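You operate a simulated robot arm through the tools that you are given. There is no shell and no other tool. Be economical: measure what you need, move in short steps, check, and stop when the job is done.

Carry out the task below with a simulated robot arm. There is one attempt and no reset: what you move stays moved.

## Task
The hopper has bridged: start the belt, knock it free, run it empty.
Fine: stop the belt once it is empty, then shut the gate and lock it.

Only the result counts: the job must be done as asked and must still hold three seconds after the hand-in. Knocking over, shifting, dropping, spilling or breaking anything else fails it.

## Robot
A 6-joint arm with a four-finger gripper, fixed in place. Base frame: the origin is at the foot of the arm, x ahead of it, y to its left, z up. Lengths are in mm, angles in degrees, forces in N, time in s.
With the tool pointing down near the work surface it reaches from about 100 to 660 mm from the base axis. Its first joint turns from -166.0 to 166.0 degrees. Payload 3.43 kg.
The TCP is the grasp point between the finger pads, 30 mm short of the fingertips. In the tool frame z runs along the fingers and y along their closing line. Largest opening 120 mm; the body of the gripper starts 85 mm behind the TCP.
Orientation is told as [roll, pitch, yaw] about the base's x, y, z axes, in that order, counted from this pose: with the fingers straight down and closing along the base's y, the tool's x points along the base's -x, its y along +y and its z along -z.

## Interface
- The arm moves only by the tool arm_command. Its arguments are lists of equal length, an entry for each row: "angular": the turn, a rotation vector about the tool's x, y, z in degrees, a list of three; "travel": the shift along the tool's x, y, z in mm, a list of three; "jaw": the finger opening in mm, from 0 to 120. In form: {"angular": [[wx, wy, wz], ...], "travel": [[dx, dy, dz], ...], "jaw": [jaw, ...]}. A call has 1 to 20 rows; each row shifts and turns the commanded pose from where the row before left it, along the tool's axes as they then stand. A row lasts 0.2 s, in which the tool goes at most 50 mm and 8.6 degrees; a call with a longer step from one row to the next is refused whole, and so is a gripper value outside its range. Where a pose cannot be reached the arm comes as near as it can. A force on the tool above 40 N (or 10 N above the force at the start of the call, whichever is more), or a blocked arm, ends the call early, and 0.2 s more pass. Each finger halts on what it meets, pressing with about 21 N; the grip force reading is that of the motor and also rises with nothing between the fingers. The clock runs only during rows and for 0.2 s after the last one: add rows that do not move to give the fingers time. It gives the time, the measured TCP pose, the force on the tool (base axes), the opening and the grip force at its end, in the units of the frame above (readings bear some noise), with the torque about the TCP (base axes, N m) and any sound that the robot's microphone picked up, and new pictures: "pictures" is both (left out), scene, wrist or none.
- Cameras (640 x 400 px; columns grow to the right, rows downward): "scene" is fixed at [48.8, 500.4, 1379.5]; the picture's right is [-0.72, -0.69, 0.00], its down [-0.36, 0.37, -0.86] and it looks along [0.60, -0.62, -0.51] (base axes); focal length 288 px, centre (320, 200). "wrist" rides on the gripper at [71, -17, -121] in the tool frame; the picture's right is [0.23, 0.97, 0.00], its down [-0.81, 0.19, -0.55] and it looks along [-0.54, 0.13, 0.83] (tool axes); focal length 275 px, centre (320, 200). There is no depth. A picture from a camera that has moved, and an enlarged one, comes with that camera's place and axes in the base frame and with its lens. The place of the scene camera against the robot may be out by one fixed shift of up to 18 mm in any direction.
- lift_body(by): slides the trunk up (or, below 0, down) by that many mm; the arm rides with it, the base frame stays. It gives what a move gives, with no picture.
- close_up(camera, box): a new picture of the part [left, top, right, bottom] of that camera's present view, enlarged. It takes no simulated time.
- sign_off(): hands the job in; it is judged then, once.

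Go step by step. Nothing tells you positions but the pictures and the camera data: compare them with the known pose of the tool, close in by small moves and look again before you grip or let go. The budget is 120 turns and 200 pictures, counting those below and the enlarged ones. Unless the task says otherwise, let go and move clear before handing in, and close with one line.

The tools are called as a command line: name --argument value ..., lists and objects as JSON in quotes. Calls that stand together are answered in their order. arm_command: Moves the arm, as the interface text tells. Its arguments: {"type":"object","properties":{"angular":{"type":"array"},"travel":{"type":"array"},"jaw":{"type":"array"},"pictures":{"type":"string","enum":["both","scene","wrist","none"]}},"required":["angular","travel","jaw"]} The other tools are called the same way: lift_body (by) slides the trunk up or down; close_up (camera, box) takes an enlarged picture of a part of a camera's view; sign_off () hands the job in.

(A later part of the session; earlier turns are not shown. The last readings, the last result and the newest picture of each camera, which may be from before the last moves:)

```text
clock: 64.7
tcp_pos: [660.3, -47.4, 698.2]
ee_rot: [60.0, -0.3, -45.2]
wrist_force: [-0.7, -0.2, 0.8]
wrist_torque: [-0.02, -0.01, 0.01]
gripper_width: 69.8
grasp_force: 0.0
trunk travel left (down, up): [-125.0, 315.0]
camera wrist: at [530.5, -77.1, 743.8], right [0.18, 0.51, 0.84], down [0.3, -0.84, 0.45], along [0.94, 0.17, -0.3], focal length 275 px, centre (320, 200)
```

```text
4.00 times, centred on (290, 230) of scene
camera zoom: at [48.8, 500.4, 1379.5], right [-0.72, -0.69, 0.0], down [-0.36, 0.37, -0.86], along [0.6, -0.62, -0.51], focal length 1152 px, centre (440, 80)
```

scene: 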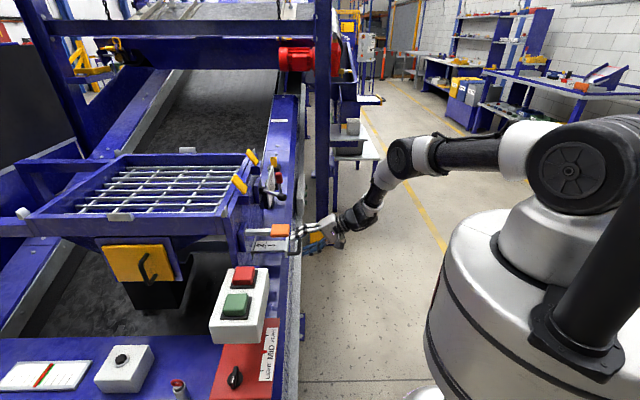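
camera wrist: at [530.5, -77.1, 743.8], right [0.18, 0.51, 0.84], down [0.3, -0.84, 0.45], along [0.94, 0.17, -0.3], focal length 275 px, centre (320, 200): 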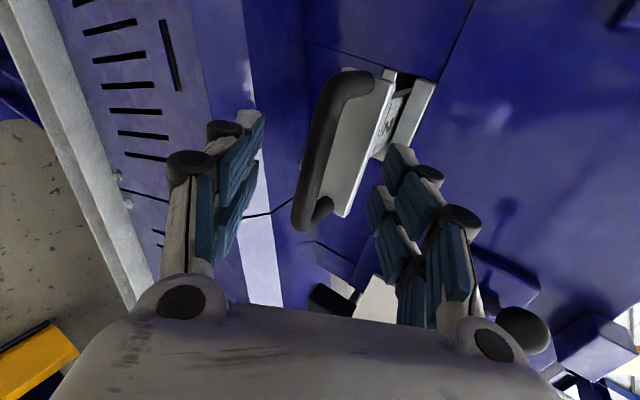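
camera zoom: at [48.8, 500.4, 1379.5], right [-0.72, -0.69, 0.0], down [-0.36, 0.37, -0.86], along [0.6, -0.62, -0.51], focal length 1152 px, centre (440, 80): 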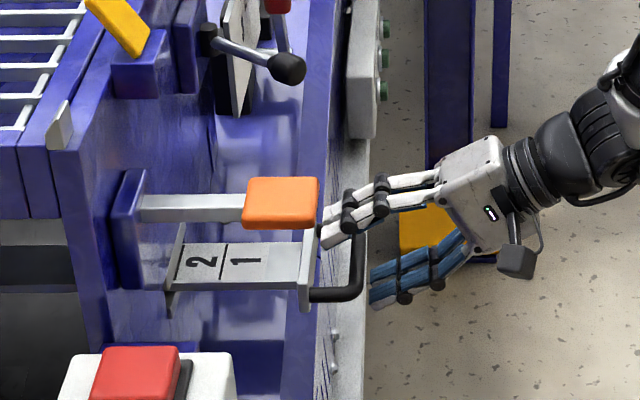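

Bar is centred between the fingers, about 45 mm ahead of the TCP. I'll advance and close on it.

arm_command --angular '[[0, 0, 0], [0, 0, 0], [0, 0, 0], [0, 0, 0], [0, 0, 0], [0, 0, 0], [0, 0, 0], [0, 0, 0]]' --travel '[[0, -1, 16], [0, 0, 16], [0, 0, 0], [0, 0, 0], [0, 0, 0], [0, 0, 0], [0, 0, 0], [0, 0, 0]]' --jaw '[70, 70, 0, 0, 0, 0, 0, 0]'

close_up --camera "scene" --box '[220, 180, 360, 280]'

```text
clock: 66.0
tcp_pos: [684.7, -23.5, 694.6]
ee_rot: [61.2, -0.5, -44.7]
wrist_force: [-5.9, 7.0, 15.5]
wrist_torque: [1.37, -0.12, 0.34]
gripper_width: 44.5
grasp_force: 21.0
trunk travel left (down, up): [-125.0, 315.0]
stopped in row 6: the force on the tool passed its limit at 42 N (the readings are from after the stop); the commanded pose is now the measured one
camera wrist: at [554.7, -55.2, 736.4], right [0.16, 0.5, 0.85], down [0.3, -0.85, 0.44], along [0.94, 0.18, -0.28], focal length 275 px, centre (320, 200)
```

scene: 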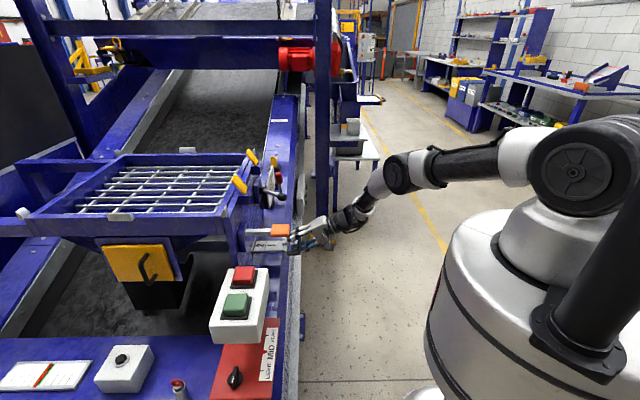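
wrist: 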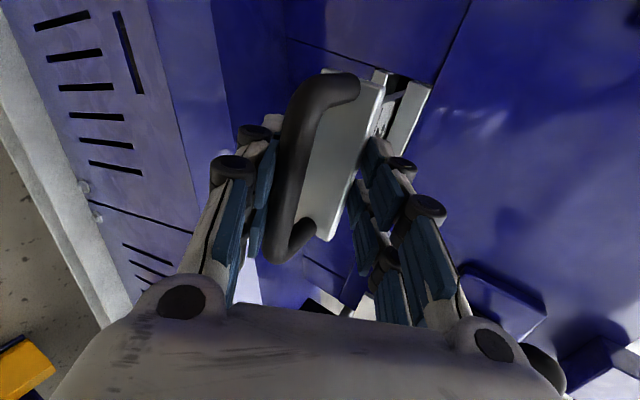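

```text
4.00 times, centred on (290, 230) of scene
camera zoom: at [48.8, 500.4, 1379.5], right [-0.72, -0.69, 0.0], down [-0.36, 0.37, -0.86], along [0.6, -0.62, -0.51], focal length 1152 px, centre (440, 80)
```

zoom: 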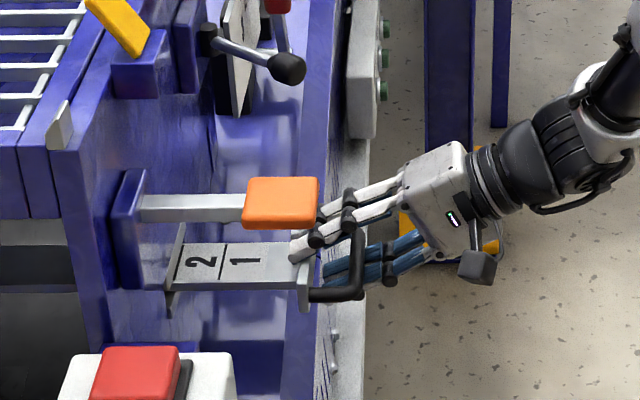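

The upper finger caught the end plate rather than the bar. I'll open, back out and re-approach with the tool level.

arm_command --angular '[[0, 0, 0], [0, 0, 0], [0, 0, 0], [0, 0, 0], [0, 0, 0], [-7.2, 0, 0], [-7.2, 0, 0], [-7.2, 0, 0], [-7.2, 0, 0], [0, 0, 0]]' --travel '[[0, 0, 0], [0, 0, 0], [0, 0, -20], [0, 0, -20], [0, 0, -30], [0, 0, 0], [0, 0, 0], [0, 0, 0], [0, 0, 0], [0, 0, 0]]' --jaw '[70, 70, 70, 70, 70, 50, 50, 50, 50, 50]'

close_up --camera "wrist" --box '[180, 0, 460, 200]'

close_up --camera "scene" --box '[220, 180, 360, 280]'

```text
clock: 68.2
tcp_pos: [629.0, -61.5, 744.5]
ee_rot: [89.5, -0.6, -45.2]
wrist_force: [0.2, -0.1, -0.5]
wrist_torque: [0.0, -0.03, -0.01]
gripper_width: 50.0
grasp_force: 0.0
out of reach, approached as far as the arm can: row 9
trunk travel left (down, up): [-125.0, 315.0]
camera wrist: at [493.6, -97.7, 728.8], right [-0.16, 0.17, 0.97], down [0.18, -0.96, 0.2], along [0.97, 0.21, 0.13], focal length 275 px, centre (320, 200)
```

scene: 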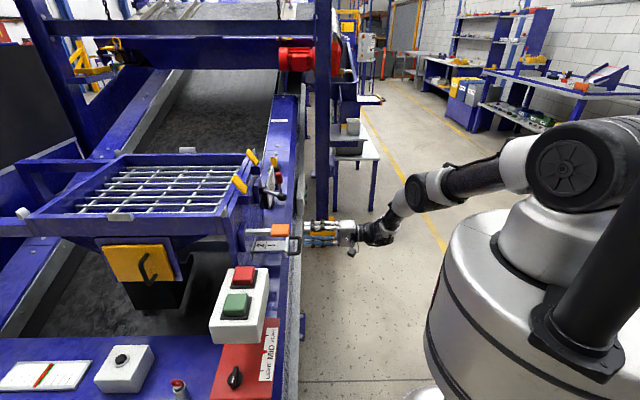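
wrist: 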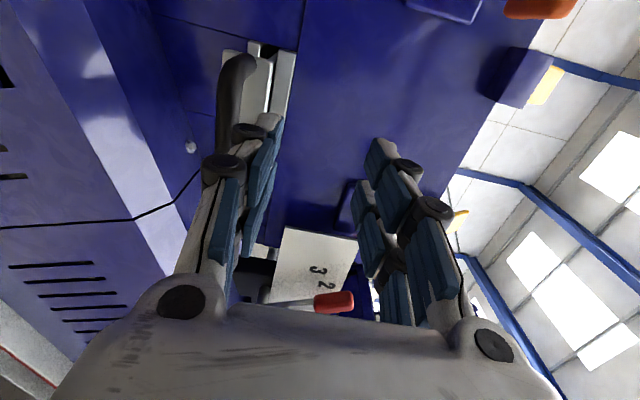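

```text
2.00 times, centred on (320, 100) of wrist
camera zoom: at [493.6, -97.7, 728.8], right [-0.16, 0.17, 0.97], down [0.18, -0.96, 0.2], along [0.97, 0.21, 0.13], focal length 551 px, centre (320, 400)
```

zoom: 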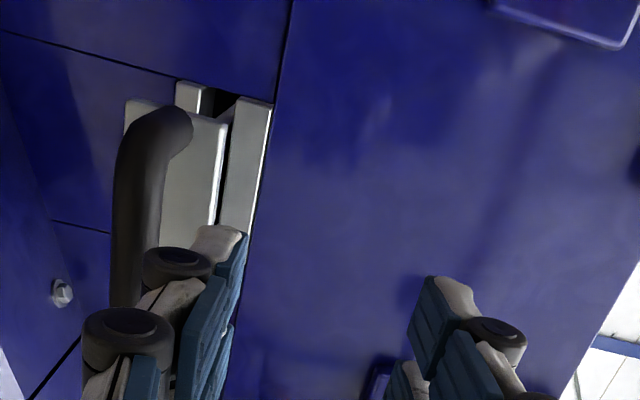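

```text
4.00 times, centred on (290, 230) of scene
camera zoom: at [48.8, 500.4, 1379.5], right [-0.72, -0.69, 0.0], down [-0.36, 0.37, -0.86], along [0.6, -0.62, -0.51], focal length 1152 px, centre (440, 80)
```

zoom: 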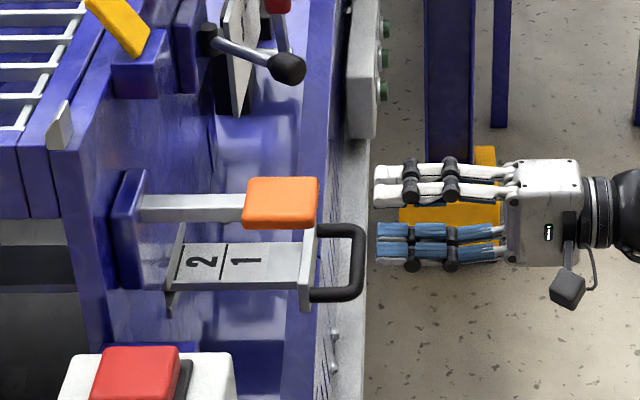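

Level pose is at the reach limit here. I'll back off and lower the trunk to get the wrist in range.

arm_command --angular '[[0, 0, 0], [0, 0, 0], [0, 0, 0]]' --travel '[[0, 20, -30], [0, 20, -40], [0, 0, 0]]' --jaw '[50, 50, 50]' --pictures "none"

lift_body --by -110

arm_command --angular '[[0, 0, 0]]' --travel '[[0, 0, 0]]' --jaw '[50]'

```text
clock: 69.0
tcp_pos: [578.6, -110.2, 783.6]
ee_rot: [89.7, -0.6, -45.0]
wrist_force: [0.1, -0.4, 0.4]
wrist_torque: [-0.03, 0.0, 0.01]
gripper_width: 50.1
grasp_force: 0.1
trunk travel left (down, up): [-125.0, 315.0]
```

```text
clock: 70.4
tcp_pos: [578.2, -109.6, 674.3]
ee_rot: [89.8, -0.4, -45.0]
wrist_force: [0.5, 0.2, -0.7]
wrist_torque: [-0.03, 0.0, 0.01]
gripper_width: 50.2
grasp_force: 0.0
trunk travel left (down, up): [-15.0, 425.0]
```

```text
clock: 70.8
tcp_pos: [578.2, -109.8, 674.8]
ee_rot: [89.7, -0.5, -45.0]
wrist_force: [-0.9, -0.1, 0.7]
wrist_torque: [0.01, 0.03, 0.01]
gripper_width: 49.9
grasp_force: 0.0
trunk travel left (down, up): [-15.0, 425.0]
camera wrist: at [444.0, -146.1, 657.3], right [-0.16, 0.17, 0.97], down [0.18, -0.96, 0.2], along [0.97, 0.21, 0.13], focal length 275 px, centre (320, 200)
```

scene: 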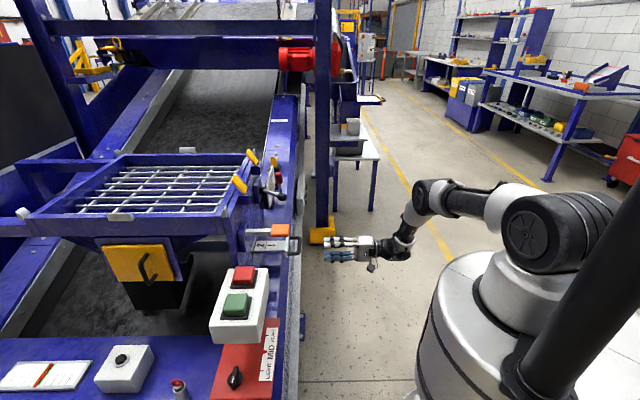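
wrist: 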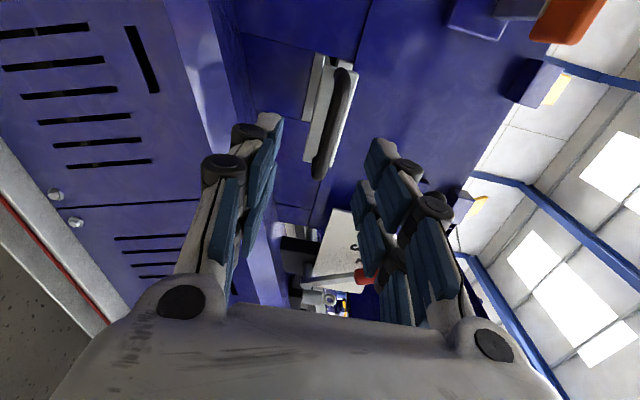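

Now level and the bar is nearly centred. Advancing with a small correction up.

arm_command --angular '[[0, 0, 0], [0, 0, 0], [0, 0, 0], [0, 0, 0]]' --travel '[[-8, 9, 0], [0, 0, 30], [0, 0, 30], [0, 0, 30]]' --jaw '[50, 50, 50, 50]'

close_up --camera "scene" --box '[220, 180, 360, 280]'

```text
clock: 71.8
tcp_pos: [649.5, -51.6, 682.8]
ee_rot: [89.7, -0.5, -45.0]
wrist_force: [-0.6, -0.4, 0.1]
wrist_torque: [-0.01, 0.01, 0.01]
gripper_width: 50.0
grasp_force: 0.1
trunk travel left (down, up): [-15.0, 425.0]
camera wrist: at [514.1, -87.6, 666.0], right [-0.16, 0.17, 0.97], down [0.18, -0.96, 0.2], along [0.97, 0.21, 0.13], focal length 275 px, centre (320, 200)
```

scene: 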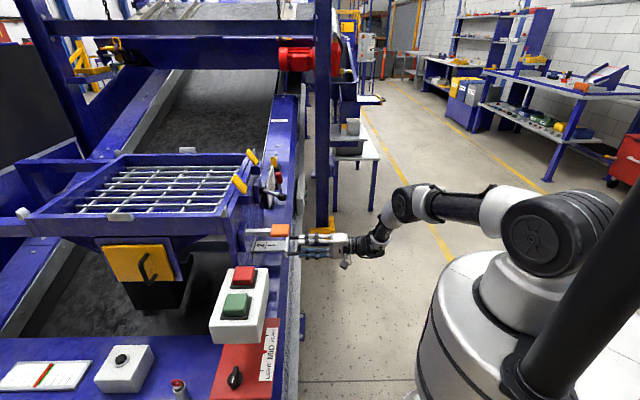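
wrist: 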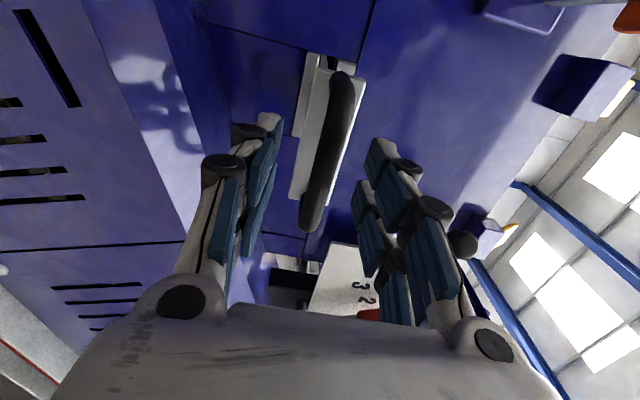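

```text
4.00 times, centred on (290, 230) of scene
camera zoom: at [48.8, 500.4, 1379.5], right [-0.72, -0.69, 0.0], down [-0.36, 0.37, -0.86], along [0.6, -0.62, -0.51], focal length 1152 px, centre (440, 80)
```

zoom: 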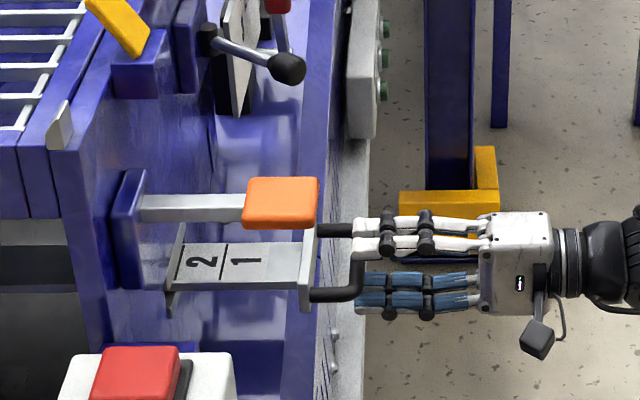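

Bar is centred and just at the fingertips. Advancing 20 mm and gripping.

arm_command --angular '[[0, 0, 0], [0, 0, 0], [0, 0, 0], [0, 0, 0], [0, 0, 0]]' --travel '[[0, 0, 20], [0, 0, 0], [0, 0, 0], [0, 0, 0], [0, 0, 0]]' --jaw '[50, 0, 0, 0, 0]'

close_up --camera "scene" --box '[220, 180, 360, 280]'

```text
clock: 73.0
tcp_pos: [663.2, -38.0, 685.3]
ee_rot: [89.8, -0.6, -44.8]
wrist_force: [2.7, 2.5, 10.4]
wrist_torque: [0.79, 0.63, 0.5]
gripper_width: 12.8
grasp_force: 37.4
trunk travel left (down, up): [-15.0, 425.0]
camera wrist: at [527.9, -74.1, 667.9], right [-0.17, 0.17, 0.97], down [0.18, -0.96, 0.2], along [0.97, 0.21, 0.13], focal length 275 px, centre (320, 200)
```

scene: 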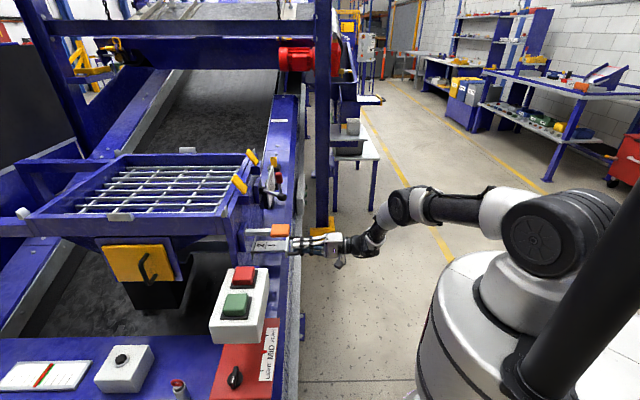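
wrist: 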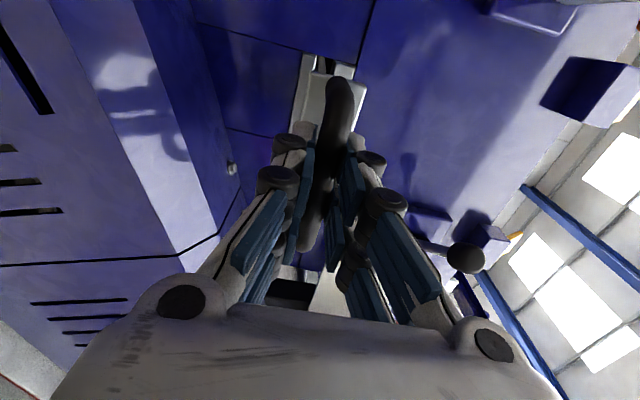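

```text
4.00 times, centred on (290, 230) of scene
camera zoom: at [48.8, 500.4, 1379.5], right [-0.72, -0.69, 0.0], down [-0.36, 0.37, -0.86], along [0.6, -0.62, -0.51], focal length 1152 px, centre (440, 80)
```

zoom: 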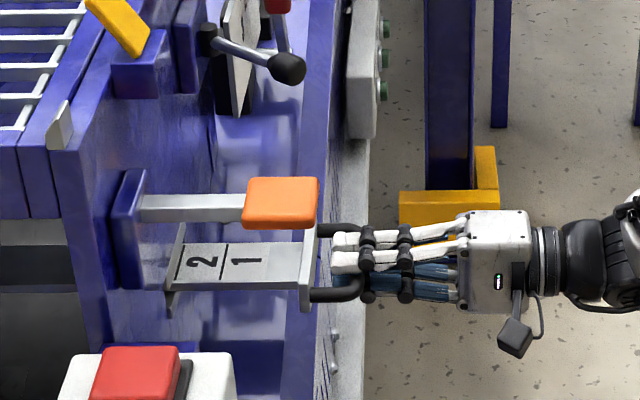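

Bar is gripped (12.8 mm). Pushing the slide in, small steps.

arm_command --angular '[[0, 0, 0], [0, 0, 0], [0, 0, 0], [0, 0, 0], [0, 0, 0], [0, 0, 0]]' --travel '[[0, 2, 5], [0, 0, 10], [0, 0, 10], [0, 0, 10], [0, 0, 10], [0, 0, 0]]' --jaw '[0, 0, 0, 0, 0, 0]' --pictures "none"

close_up --camera "scene" --box '[220, 180, 360, 280]'

```text
clock: 74.4
tcp_pos: [694.3, -7.6, 685.4]
ee_rot: [89.7, -0.4, -45.2]
wrist_force: [-0.5, -4.4, 5.2]
wrist_torque: [0.74, 0.77, -0.98]
gripper_width: 12.6
grasp_force: 45.1
trunk travel left (down, up): [-15.0, 425.0]
```

```text
4.00 times, centred on (290, 230) of scene
camera zoom: at [48.8, 500.4, 1379.5], right [-0.72, -0.69, 0.0], down [-0.36, 0.37, -0.86], along [0.6, -0.62, -0.51], focal length 1152 px, centre (440, 80)
```

zoom: 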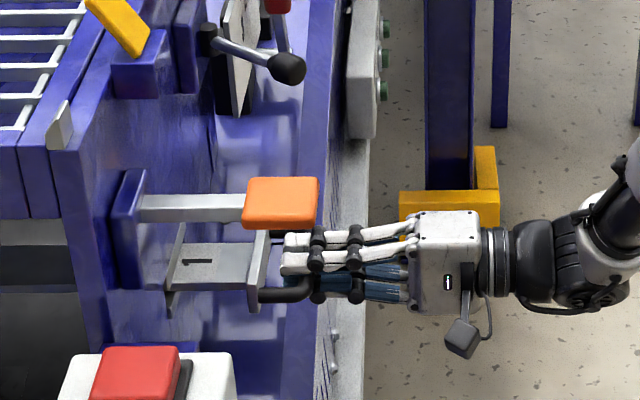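

Moving freely. Continue pushing.

arm_command --angular '[[0, 0, 0], [0, 0, 0], [0, 0, 0], [0, 0, 0], [0, 0, 0], [0, 0, 0]]' --travel '[[0, 0, 10], [0, 0, 10], [0, 0, 10], [0, 0, 10], [0, 0, 10], [0, 0, 0]]' --jaw '[0, 0, 0, 0, 0, 0]' --pictures "none"

close_up --camera "scene" --box '[220, 180, 360, 280]'

```text
clock: 75.5
tcp_pos: [720.6, 19.2, 685.0]
ee_rot: [89.8, -0.3, -45.3]
wrist_force: [-23.3, -8.3, 11.0]
wrist_torque: [0.6, 0.48, -0.22]
gripper_width: 12.8
grasp_force: 45.2
out of reach, approached as far as the arm can: row 5
trunk travel left (down, up): [-15.0, 425.0]
stopped in row 5: the force on the tool passed its limit at 43 N (the readings are from after the stop); the commanded pose is now the measured one
```

```text
4.00 times, centred on (290, 230) of scene
camera zoom: at [48.8, 500.4, 1379.5], right [-0.72, -0.69, 0.0], down [-0.36, 0.37, -0.86], along [0.6, -0.62, -0.51], focal length 1152 px, centre (440, 80)
```

zoom: 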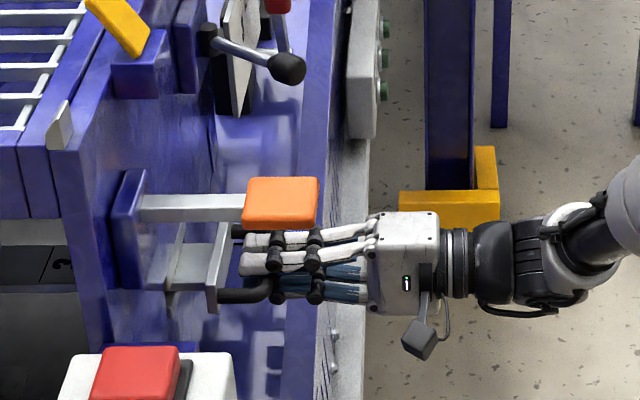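

Stopped with 43 N. Need to see whether it's fully home.

close_up --camera "wrist" --box '[200, 0, 460, 200]'

close_up --camera "scene" --box '[225, 205, 305, 265]'

close_up --camera "scene" --box '[150, 210, 260, 300]'

```text
2.00 times, centred on (330, 100) of wrist
camera zoom: at [585.3, -15.8, 668.2], right [-0.16, 0.17, 0.97], down [0.18, -0.96, 0.2], along [0.97, 0.21, 0.13], focal length 551 px, centre (300, 400)
```

zoom: 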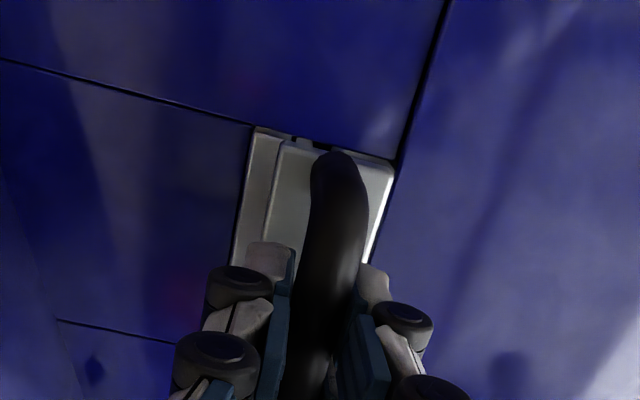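

```text
6.67 times, centred on (265, 235) of scene
camera zoom: at [48.8, 500.4, 1379.5], right [-0.72, -0.69, 0.0], down [-0.36, 0.37, -0.86], along [0.6, -0.62, -0.51], focal length 1920 px, centre (687, -33)
```

zoom: 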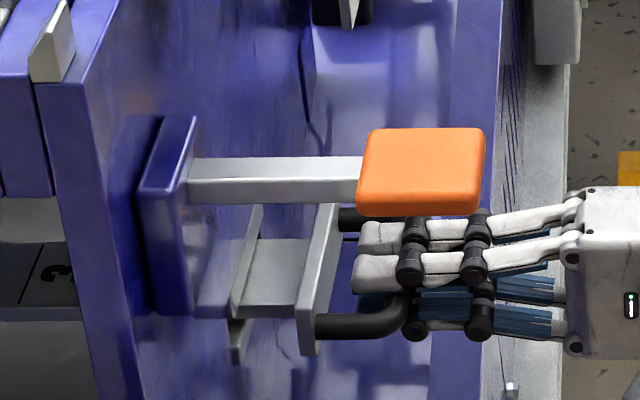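

```text
4.44 times, centred on (205, 255) of scene
camera zoom: at [48.8, 500.4, 1379.5], right [-0.72, -0.69, 0.0], down [-0.36, 0.37, -0.86], along [0.6, -0.62, -0.51], focal length 1280 px, centre (831, -44)
```

zoom: 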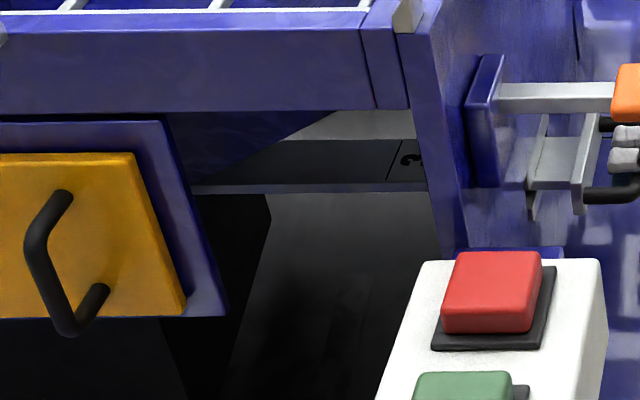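

The travel (~81 mm) matches the two scale divisions, so it likely hit the closed stop. I'll release, back out, and later verify from above.

arm_command --angular '[[0, 0, 0], [0, 0, 0], [0, 0, 0], [0, 0, 0], [0, 0, 0], [0, 0, 0]]' --travel '[[0, 0, 0], [0, 0, 0], [0, 0, -20], [0, 0, -40], [0, 0, -40], [0, 0, -40]]' --jaw '[50, 50, 50, 50, 50, 50]'

close_up --camera "scene" --box '[225, 165, 325, 265]'

close_up --camera "wrist" --box '[260, 20, 580, 320]'

```text
clock: 76.9
tcp_pos: [622.1, -77.2, 685.0]
ee_rot: [89.5, -0.3, -45.1]
wrist_force: [-0.1, -0.2, 0.1]
wrist_torque: [0.0, 0.0, 0.02]
gripper_width: 50.5
grasp_force: 0.2
trunk travel left (down, up): [-15.0, 425.0]
camera wrist: at [487.1, -112.9, 668.3], right [-0.16, 0.17, 0.97], down [0.18, -0.96, 0.2], along [0.97, 0.21, 0.12], focal length 275 px, centre (320, 200)
```

scene: 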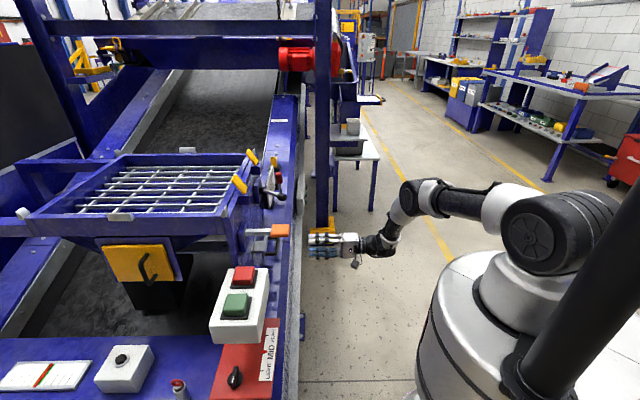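
wrist: 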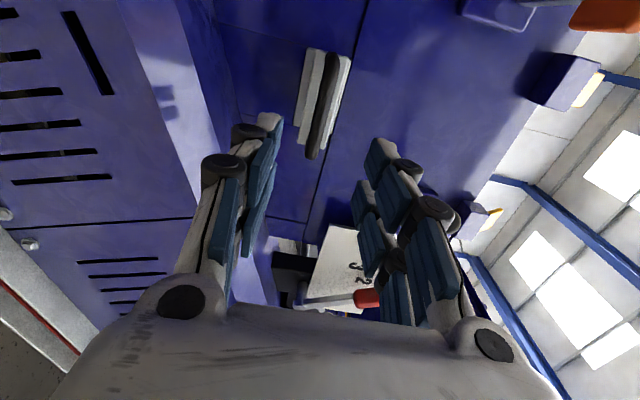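

```text
4.00 times, centred on (275, 215) of scene
camera zoom: at [48.8, 500.4, 1379.5], right [-0.72, -0.69, 0.0], down [-0.36, 0.37, -0.86], along [0.6, -0.62, -0.51], focal length 1152 px, centre (500, 140)
```

zoom: 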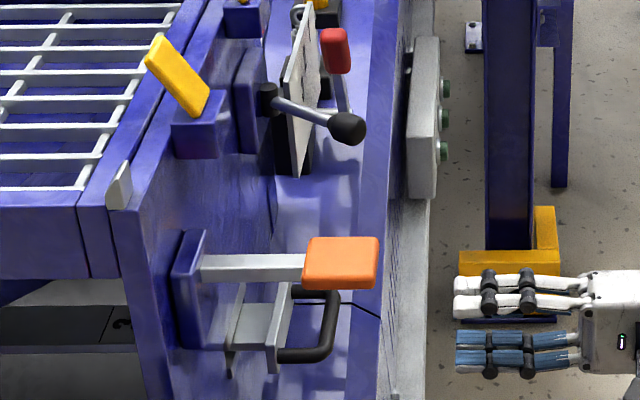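

```text
1.33 times, centred on (420, 170) of wrist
camera zoom: at [487.1, -112.9, 668.3], right [-0.16, 0.17, 0.97], down [0.18, -0.96, 0.2], along [0.97, 0.21, 0.12], focal length 367 px, centre (187, 240)
```

zoom: 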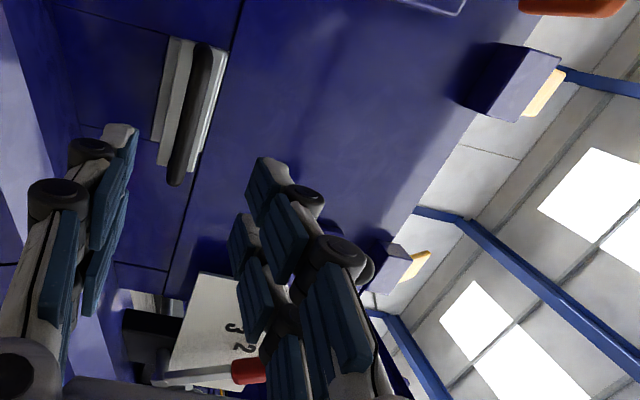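

Gate is in with no marks showing. Now I'll raise the trunk and tilt down to check inside the hopper and inspect the lock candidates.

lift_body --by 330

arm_command --angular '[[7.5, 0, 0], [7.5, 0, 0], [7.5, 0, 0], [7.5, 0, 0], [7.5, 0, 0], [7.5, 0, 0], [0, 0, 0], [0, 0, 0], [0, 0, 0], [0, 0, 0]]' --travel '[[0, 30, 0], [0, 30, 0], [0, 0, 0], [0, 0, 0], [0, 0, 0], [0, 0, 0], [0, 40, 0], [0, 40, 0], [0, 40, 0], [0, 0, 0]]' --jaw '[120, 120, 120, 120, 120, 120, 120, 120, 120, 120]'

close_up --camera "wrist" --box '[200, 0, 480, 200]'

```text
clock: 80.1
tcp_pos: [622.3, -77.3, 1015.1]
ee_rot: [89.5, -0.4, -45.3]
wrist_force: [-0.2, 0.6, 0.6]
wrist_torque: [-0.03, -0.01, 0.02]
gripper_width: 50.0
grasp_force: 0.1
trunk travel left (down, up): [-345.0, 95.0]
```

```text
clock: 82.3
tcp_pos: [685.8, -12.6, 1156.7]
ee_rot: [44.6, -0.3, -45.3]
wrist_force: [-0.8, -1.7, -0.1]
wrist_torque: [0.05, 0.02, -0.03]
gripper_width: 120.0
grasp_force: 0.0
trunk travel left (down, up): [-345.0, 95.0]
camera wrist: at [567.3, -30.6, 1230.3], right [0.33, 0.65, 0.68], down [0.39, -0.75, 0.53], along [0.86, 0.09, -0.5], focal length 275 px, centre (320, 200)
```

scene: 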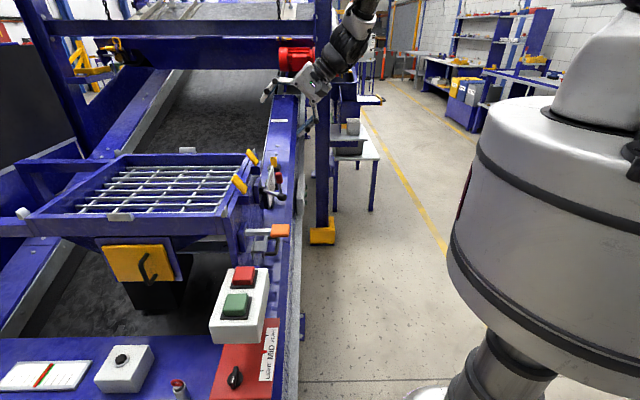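
wrist: 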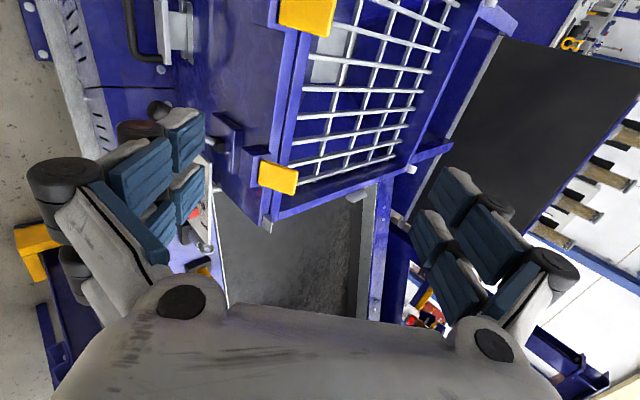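

```text
2.00 times, centred on (340, 100) of wrist
camera zoom: at [567.3, -30.6, 1230.3], right [0.33, 0.65, 0.68], down [0.39, -0.75, 0.53], along [0.86, 0.09, -0.5], focal length 551 px, centre (280, 400)
```

zoom: 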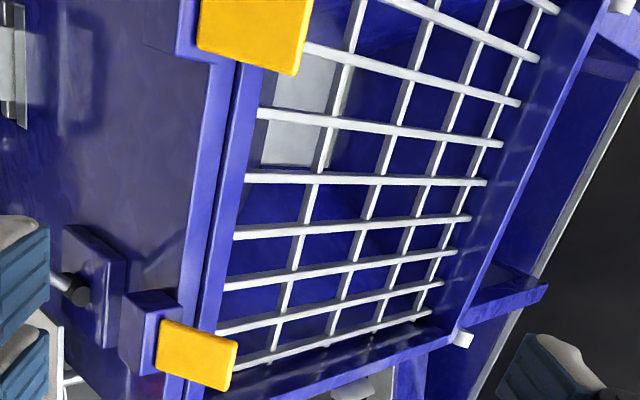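

arm_command --angular '[[0, 0, 0], [0, 0, 0], [0, 0, 0], [0, 0, 0]]' --travel '[[45, 0, 0], [45, 0, 0], [45, 0, 0], [0, 0, 0]]' --jaw '[120, 120, 120, 120]' --pictures "wrist"

close_up --camera "wrist" --box '[280, 60, 480, 220]'

close_up --camera "wrist" --box '[80, 60, 320, 300]'

```text
clock: 83.3
tcp_pos: [590.1, 83.5, 1155.4]
ee_rot: [44.6, -0.4, -45.1]
wrist_force: [-0.2, -0.2, -0.8]
wrist_torque: [0.01, 0.01, 0.02]
gripper_width: 120.0
grasp_force: 0.1
trunk travel left (down, up): [-345.0, 95.0]
camera wrist: at [472.2, 65.7, 1230.0], right [0.33, 0.65, 0.68], down [0.39, -0.75, 0.53], along [0.86, 0.09, -0.5], focal length 275 px, centre (320, 200)
```

wrist: 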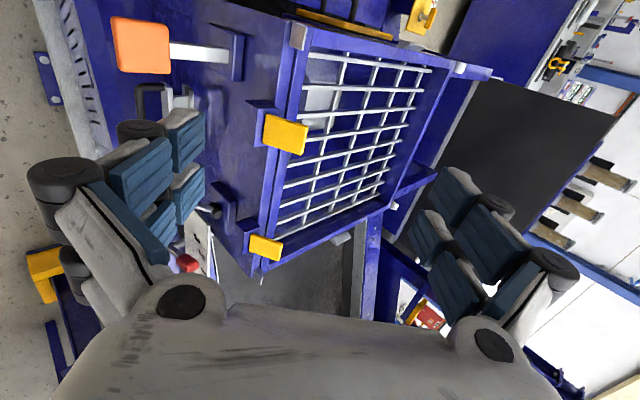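

```text
2.50 times, centred on (380, 140) of wrist
camera zoom: at [472.2, 65.7, 1230.0], right [0.33, 0.65, 0.68], down [0.39, -0.75, 0.53], along [0.86, 0.09, -0.5], focal length 688 px, centre (170, 350)
```

zoom: 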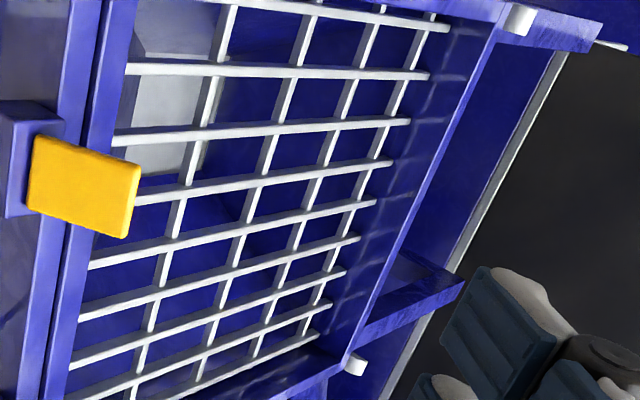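

```text
1.67 times, centred on (200, 180) of wrist
camera zoom: at [472.2, 65.7, 1230.0], right [0.33, 0.65, 0.68], down [0.39, -0.75, 0.53], along [0.86, 0.09, -0.5], focal length 459 px, centre (520, 233)
```

zoom: 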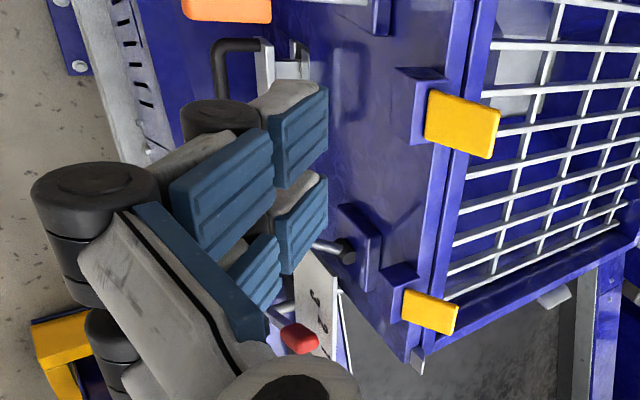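

The outlet looks covered by the blade, so the gate is shut. The ball-knob lever beside it is the likely lock; I'll position closed fingers on its gate side to test pushing it over.

arm_command --angular '[[0, 0, 0], [0, 0, 0], [0, 0, 0], [0, 0, 0], [-7.7, 0, 0], [-7.7, 0, 0], [0, 0, 0]]' --travel '[[-42, 0, 0], [-42, 0, 0], [-42, 0, 0], [-39, 0, 0], [0, 0, 0], [0, 0, 0], [0, 0, 0]]' --jaw '[0, 0, 0, 0, 0, 0, 0]' --pictures "none"

lift_body --by -220

arm_command --angular '[[0, 0, 0]]' --travel '[[0, 0, 0]]' --jaw '[0]'

close_up --camera "scene" --box '[220, 130, 340, 230]'

```text
clock: 84.9
tcp_pos: [705.9, -33.4, 1157.4]
ee_rot: [60.0, -0.2, -45.2]
wrist_force: [0.4, 0.3, 0.1]
wrist_torque: [0.0, 0.0, -0.02]
gripper_width: 0.0
grasp_force: 5.7
trunk travel left (down, up): [-345.0, 95.0]
```

```text
clock: 87.3
tcp_pos: [705.6, -34.5, 937.4]
ee_rot: [60.1, -0.3, -45.1]
wrist_force: [0.3, 0.1, 0.2]
wrist_torque: [0.02, -0.03, -0.01]
gripper_width: 0.0
grasp_force: 21.5
trunk travel left (down, up): [-125.0, 315.0]
```

```text
clock: 87.7
tcp_pos: [705.9, -33.8, 936.7]
ee_rot: [60.0, -0.3, -45.1]
wrist_force: [-0.5, -1.0, 0.5]
wrist_torque: [-0.01, 0.0, 0.03]
gripper_width: 0.2
grasp_force: 20.9
trunk travel left (down, up): [-125.0, 315.0]
camera wrist: at [576.7, -63.5, 983.2], right [0.18, 0.51, 0.84], down [0.3, -0.84, 0.45], along [0.94, 0.17, -0.3], focal length 275 px, centre (320, 200)
```

scene: 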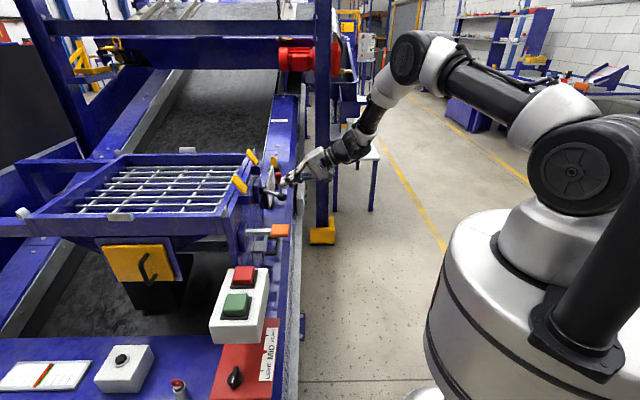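
wrist: 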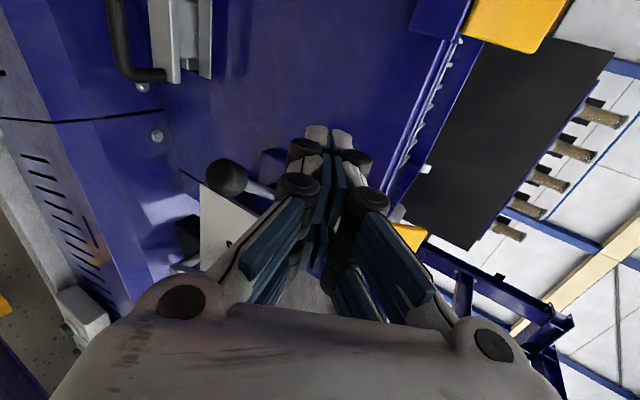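

```text
4.00 times, centred on (280, 180) of scene
camera zoom: at [48.8, 500.4, 1379.5], right [-0.72, -0.69, 0.0], down [-0.36, 0.37, -0.86], along [0.6, -0.62, -0.51], focal length 1152 px, centre (480, 280)
```

zoom: 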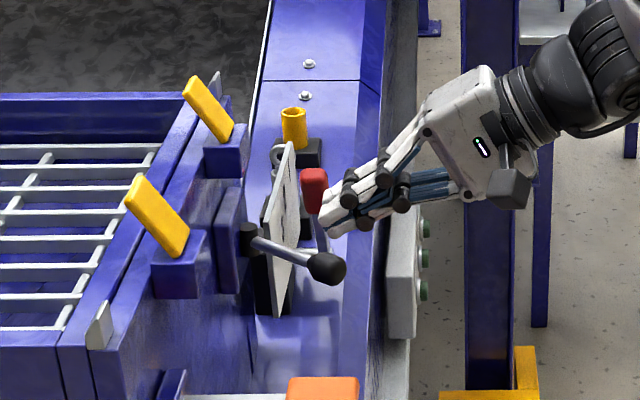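

Knob confirmed at (767, -49, 845). I'll lower the fingers to its height on the gate side.

arm_command --angular '[[0, 0, 0], [0, 0, 0], [0, 0, 0], [0, 0, 0]]' --travel '[[0, -33, 20], [0, -33, 20], [0, 4, 10], [-14, 0, 0]]' --jaw '[0, 0, 0, 0]'

close_up --camera "scene" --box '[220, 130, 340, 230]'

```text
clock: 88.7
tcp_pos: [723.4, -35.5, 859.4]
ee_rot: [60.0, -0.3, -45.2]
wrist_force: [-1.0, 0.4, -1.5]
wrist_torque: [0.0, -0.02, -0.03]
gripper_width: 0.0
grasp_force: 21.3
trunk travel left (down, up): [-125.0, 315.0]
camera wrist: at [594.8, -65.4, 904.4], right [0.18, 0.51, 0.84], down [0.3, -0.84, 0.45], along [0.94, 0.17, -0.3], focal length 275 px, centre (320, 200)
```

scene: 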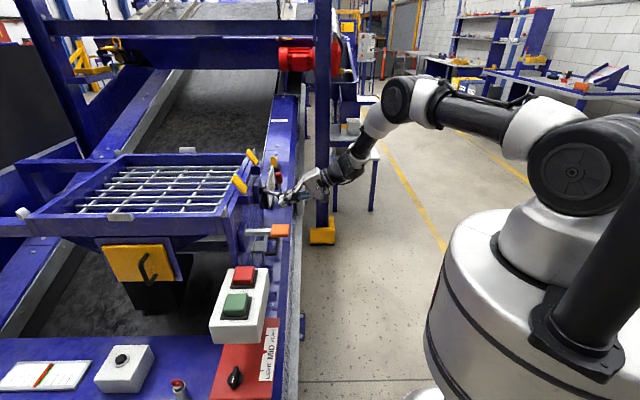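
wrist: 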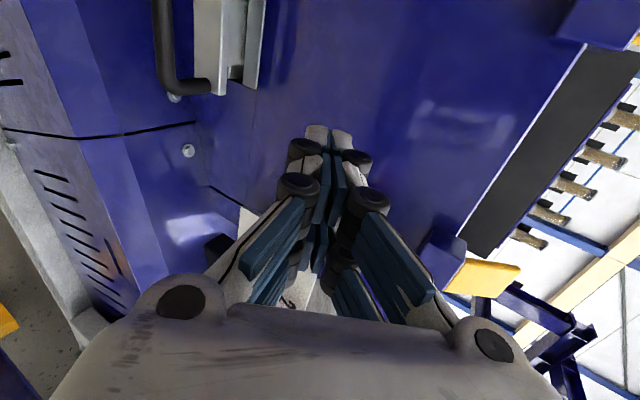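

```text
4.00 times, centred on (280, 180) of scene
camera zoom: at [48.8, 500.4, 1379.5], right [-0.72, -0.69, 0.0], down [-0.36, 0.37, -0.86], along [0.6, -0.62, -0.51], focal length 1152 px, centre (480, 280)
```

zoom: 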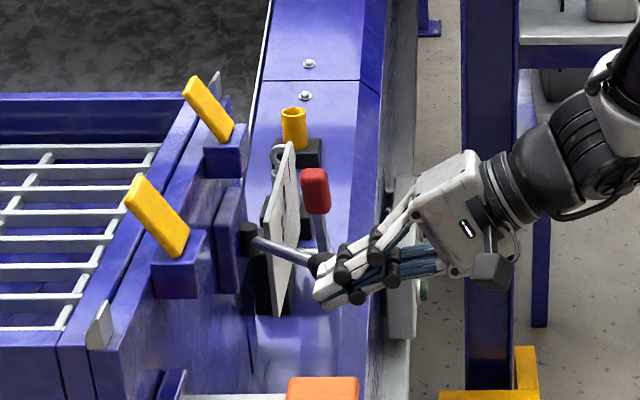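

Fingers are beside the knob. Pushing it gently away from the gate side.

arm_command --angular '[[0, 0, 0], [0, 0, 0], [0, 0, 0], [0, 0, 0], [0, 0, 0]]' --travel '[[-10, 0, 0], [-10, 0, 0], [-10, 0, 0], [-10, 0, 0], [0, 0, 0]]' --jaw '[0, 0, 0, 0, 0]' --pictures "none"

close_up --camera "scene" --box '[220, 130, 340, 230]'

```text
clock: 89.9
tcp_pos: [752.2, -62.9, 859.3]
ee_rot: [60.1, -0.3, -45.2]
wrist_force: [-0.5, -0.1, 0.6]
wrist_torque: [-0.03, 0.02, -0.03]
gripper_width: 0.0
grasp_force: 21.1
trunk travel left (down, up): [-125.0, 315.0]
```

```text
4.00 times, centred on (280, 180) of scene
camera zoom: at [48.8, 500.4, 1379.5], right [-0.72, -0.69, 0.0], down [-0.36, 0.37, -0.86], along [0.6, -0.62, -0.51], focal length 1152 px, centre (480, 280)
```

zoom: 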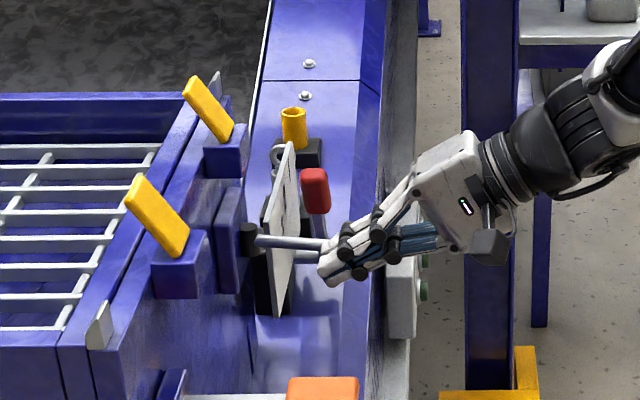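

The lever swings with almost no force. Continuing to its other end.

arm_command --angular '[[0, 0, 0], [0, 0, 0], [0, 0, 0], [0, 0, 0], [0, 0, 0]]' --travel '[[-10, 0, 0], [-10, 0, 0], [-10, 0, 0], [-10, 0, 0], [0, 0, 0]]' --jaw '[0, 0, 0, 0, 0]' --pictures "none"

close_up --camera "scene" --box '[220, 130, 340, 230]'

```text
clock: 91.1
tcp_pos: [779.2, -91.2, 859.0]
ee_rot: [60.0, -0.4, -45.2]
wrist_force: [-0.4, -0.1, 0.4]
wrist_torque: [0.02, 0.01, 0.01]
gripper_width: 0.0
grasp_force: 21.6
trunk travel left (down, up): [-125.0, 315.0]
```

```text
4.00 times, centred on (280, 180) of scene
camera zoom: at [48.8, 500.4, 1379.5], right [-0.72, -0.69, 0.0], down [-0.36, 0.37, -0.86], along [0.6, -0.62, -0.51], focal length 1152 px, centre (480, 280)
```

zoom: 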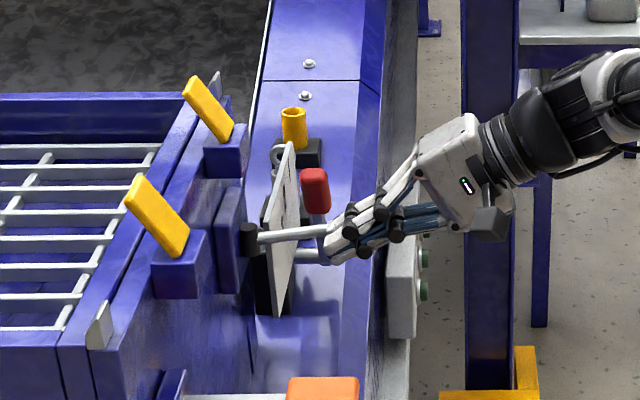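

arm_command --angular '[[0, 0, 0], [0, 0, 0], [0, 0, 0], [0, 0, 0]]' --travel '[[-8, 0, 0], [-8, 0, 0], [-8, 0, 0], [0, 0, 0]]' --jaw '[0, 0, 0, 0]' --pictures "wrist"

close_up --camera "scene" --box '[220, 130, 340, 230]'

```text
clock: 92.1
tcp_pos: [775.5, -104.5, 862.5]
ee_rot: [59.9, -0.4, -45.3]
wrist_force: [0.0, -0.5, 0.0]
wrist_torque: [0.03, -0.04, 0.0]
gripper_width: 0.3
grasp_force: 21.0
out of reach, approached as far as the arm can: row 1, 2, 3
trunk travel left (down, up): [-125.0, 315.0]
camera wrist: at [646.2, -133.6, 908.2], right [0.18, 0.51, 0.84], down [0.3, -0.84, 0.45], along [0.94, 0.17, -0.3], focal length 275 px, centre (320, 200)
```

wrist: 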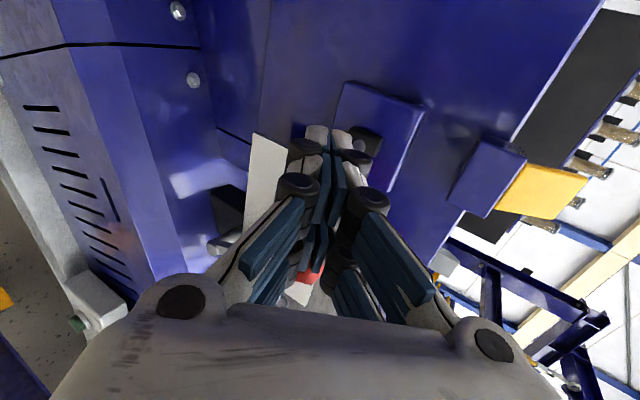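

```text
4.00 times, centred on (280, 180) of scene
camera zoom: at [48.8, 500.4, 1379.5], right [-0.72, -0.69, 0.0], down [-0.36, 0.37, -0.86], along [0.6, -0.62, -0.51], focal length 1152 px, centre (480, 280)
```

zoom: 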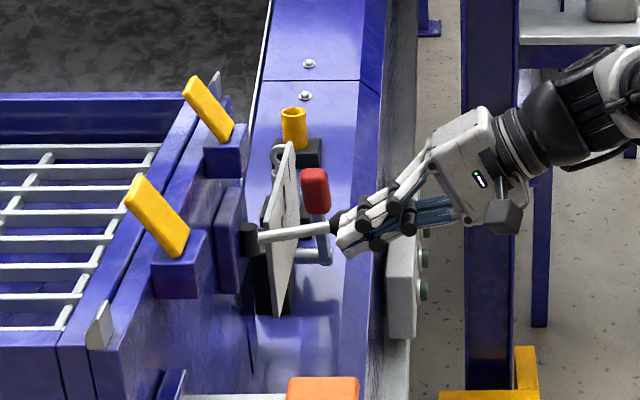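

Reach limit at this tool heading. I'll retreat, swing the tool's heading toward the lever radially, and push again from the same side.

arm_command --angular '[[0, 0, 0], [0, 0, 0], [0, -7, 4.1], [0, -7, 4.1], [0, -7, 4.1], [0, -7, 4.1], [0, -7, 4.1], [0, -7, 4.1], [0, 0, 0], [0, 0, 0], [0, 0, 0]]' --travel '[[0, 0, -30], [0, 0, -30], [0, 0, 0], [0, 0, 0], [0, 0, 0], [0, 0, 0], [0, 0, 0], [0, 0, 0], [33, 0, 0], [33, 0, 0], [0, 0, 0]]' --jaw '[0, 0, 0, 0, 0, 0, 0, 0, 0, 0, 0]'

close_up --camera "scene" --box '[220, 130, 340, 230]'

```text
clock: 94.5
tcp_pos: [771.0, -116.0, 890.8]
ee_rot: [59.8, 0.8, -92.5]
wrist_force: [0.4, -1.0, -0.2]
wrist_torque: [0.0, -0.03, -0.01]
gripper_width: 0.1
grasp_force: 21.3
out of reach, approached as far as the arm can: row 1, 2, 3, 9, 10
trunk travel left (down, up): [-125.0, 315.0]
camera wrist: at [663.2, -41.9, 937.4], right [0.5, 0.2, 0.84], down [-0.42, -0.8, 0.43], along [0.76, -0.57, -0.32], focal length 275 px, centre (320, 200)
```

scene: 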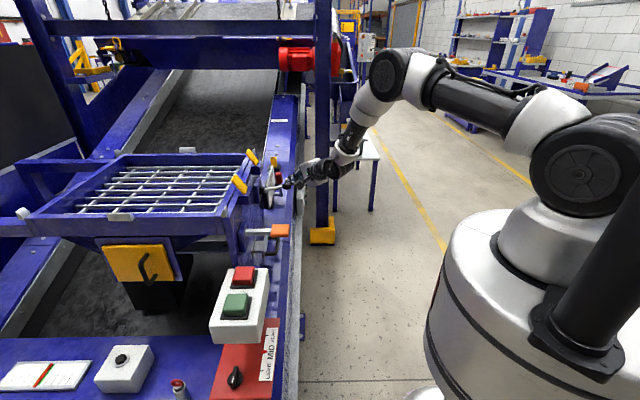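
wrist: 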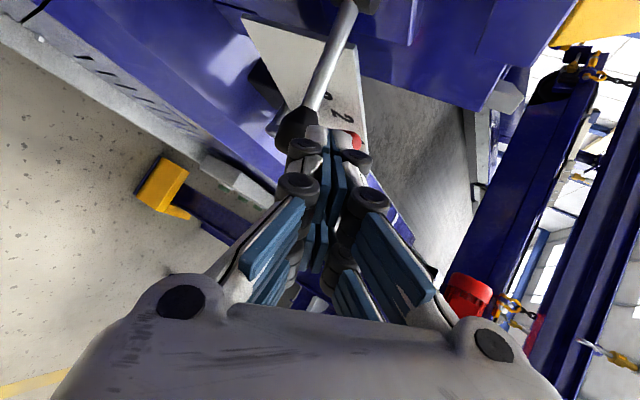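

```text
4.00 times, centred on (280, 180) of scene
camera zoom: at [48.8, 500.4, 1379.5], right [-0.72, -0.69, 0.0], down [-0.36, 0.37, -0.86], along [0.6, -0.62, -0.51], focal length 1152 px, centre (480, 280)
```

zoom: 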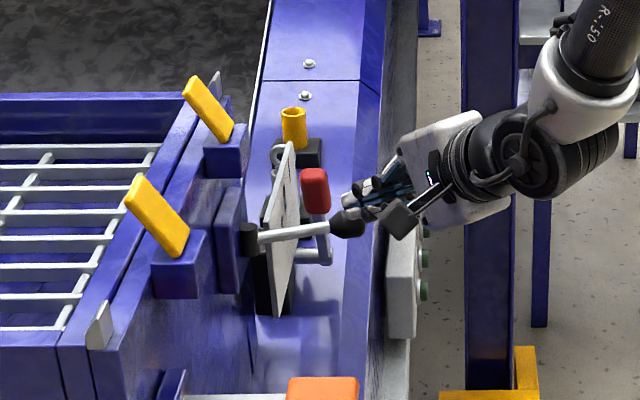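

The commanded pose slid; fingers are now just above the knob at (812, -111, 847). I'll see whether it moves to the gate side from here.

arm_command --angular '[[0, 0, 0], [0, 0, 0]]' --travel '[[0, 20, -20], [0, 0, 0]]' --jaw '[0, 0]' --pictures "none"

```text
clock: 95.1
tcp_pos: [765.8, -127.9, 917.4]
ee_rot: [59.8, 0.4, -93.2]
wrist_force: [0.5, 0.5, 0.0]
wrist_torque: [0.02, -0.01, 0.01]
gripper_width: 0.0
grasp_force: 20.9
out of reach, approached as far as the arm can: row 1
trunk travel left (down, up): [-125.0, 315.0]
```

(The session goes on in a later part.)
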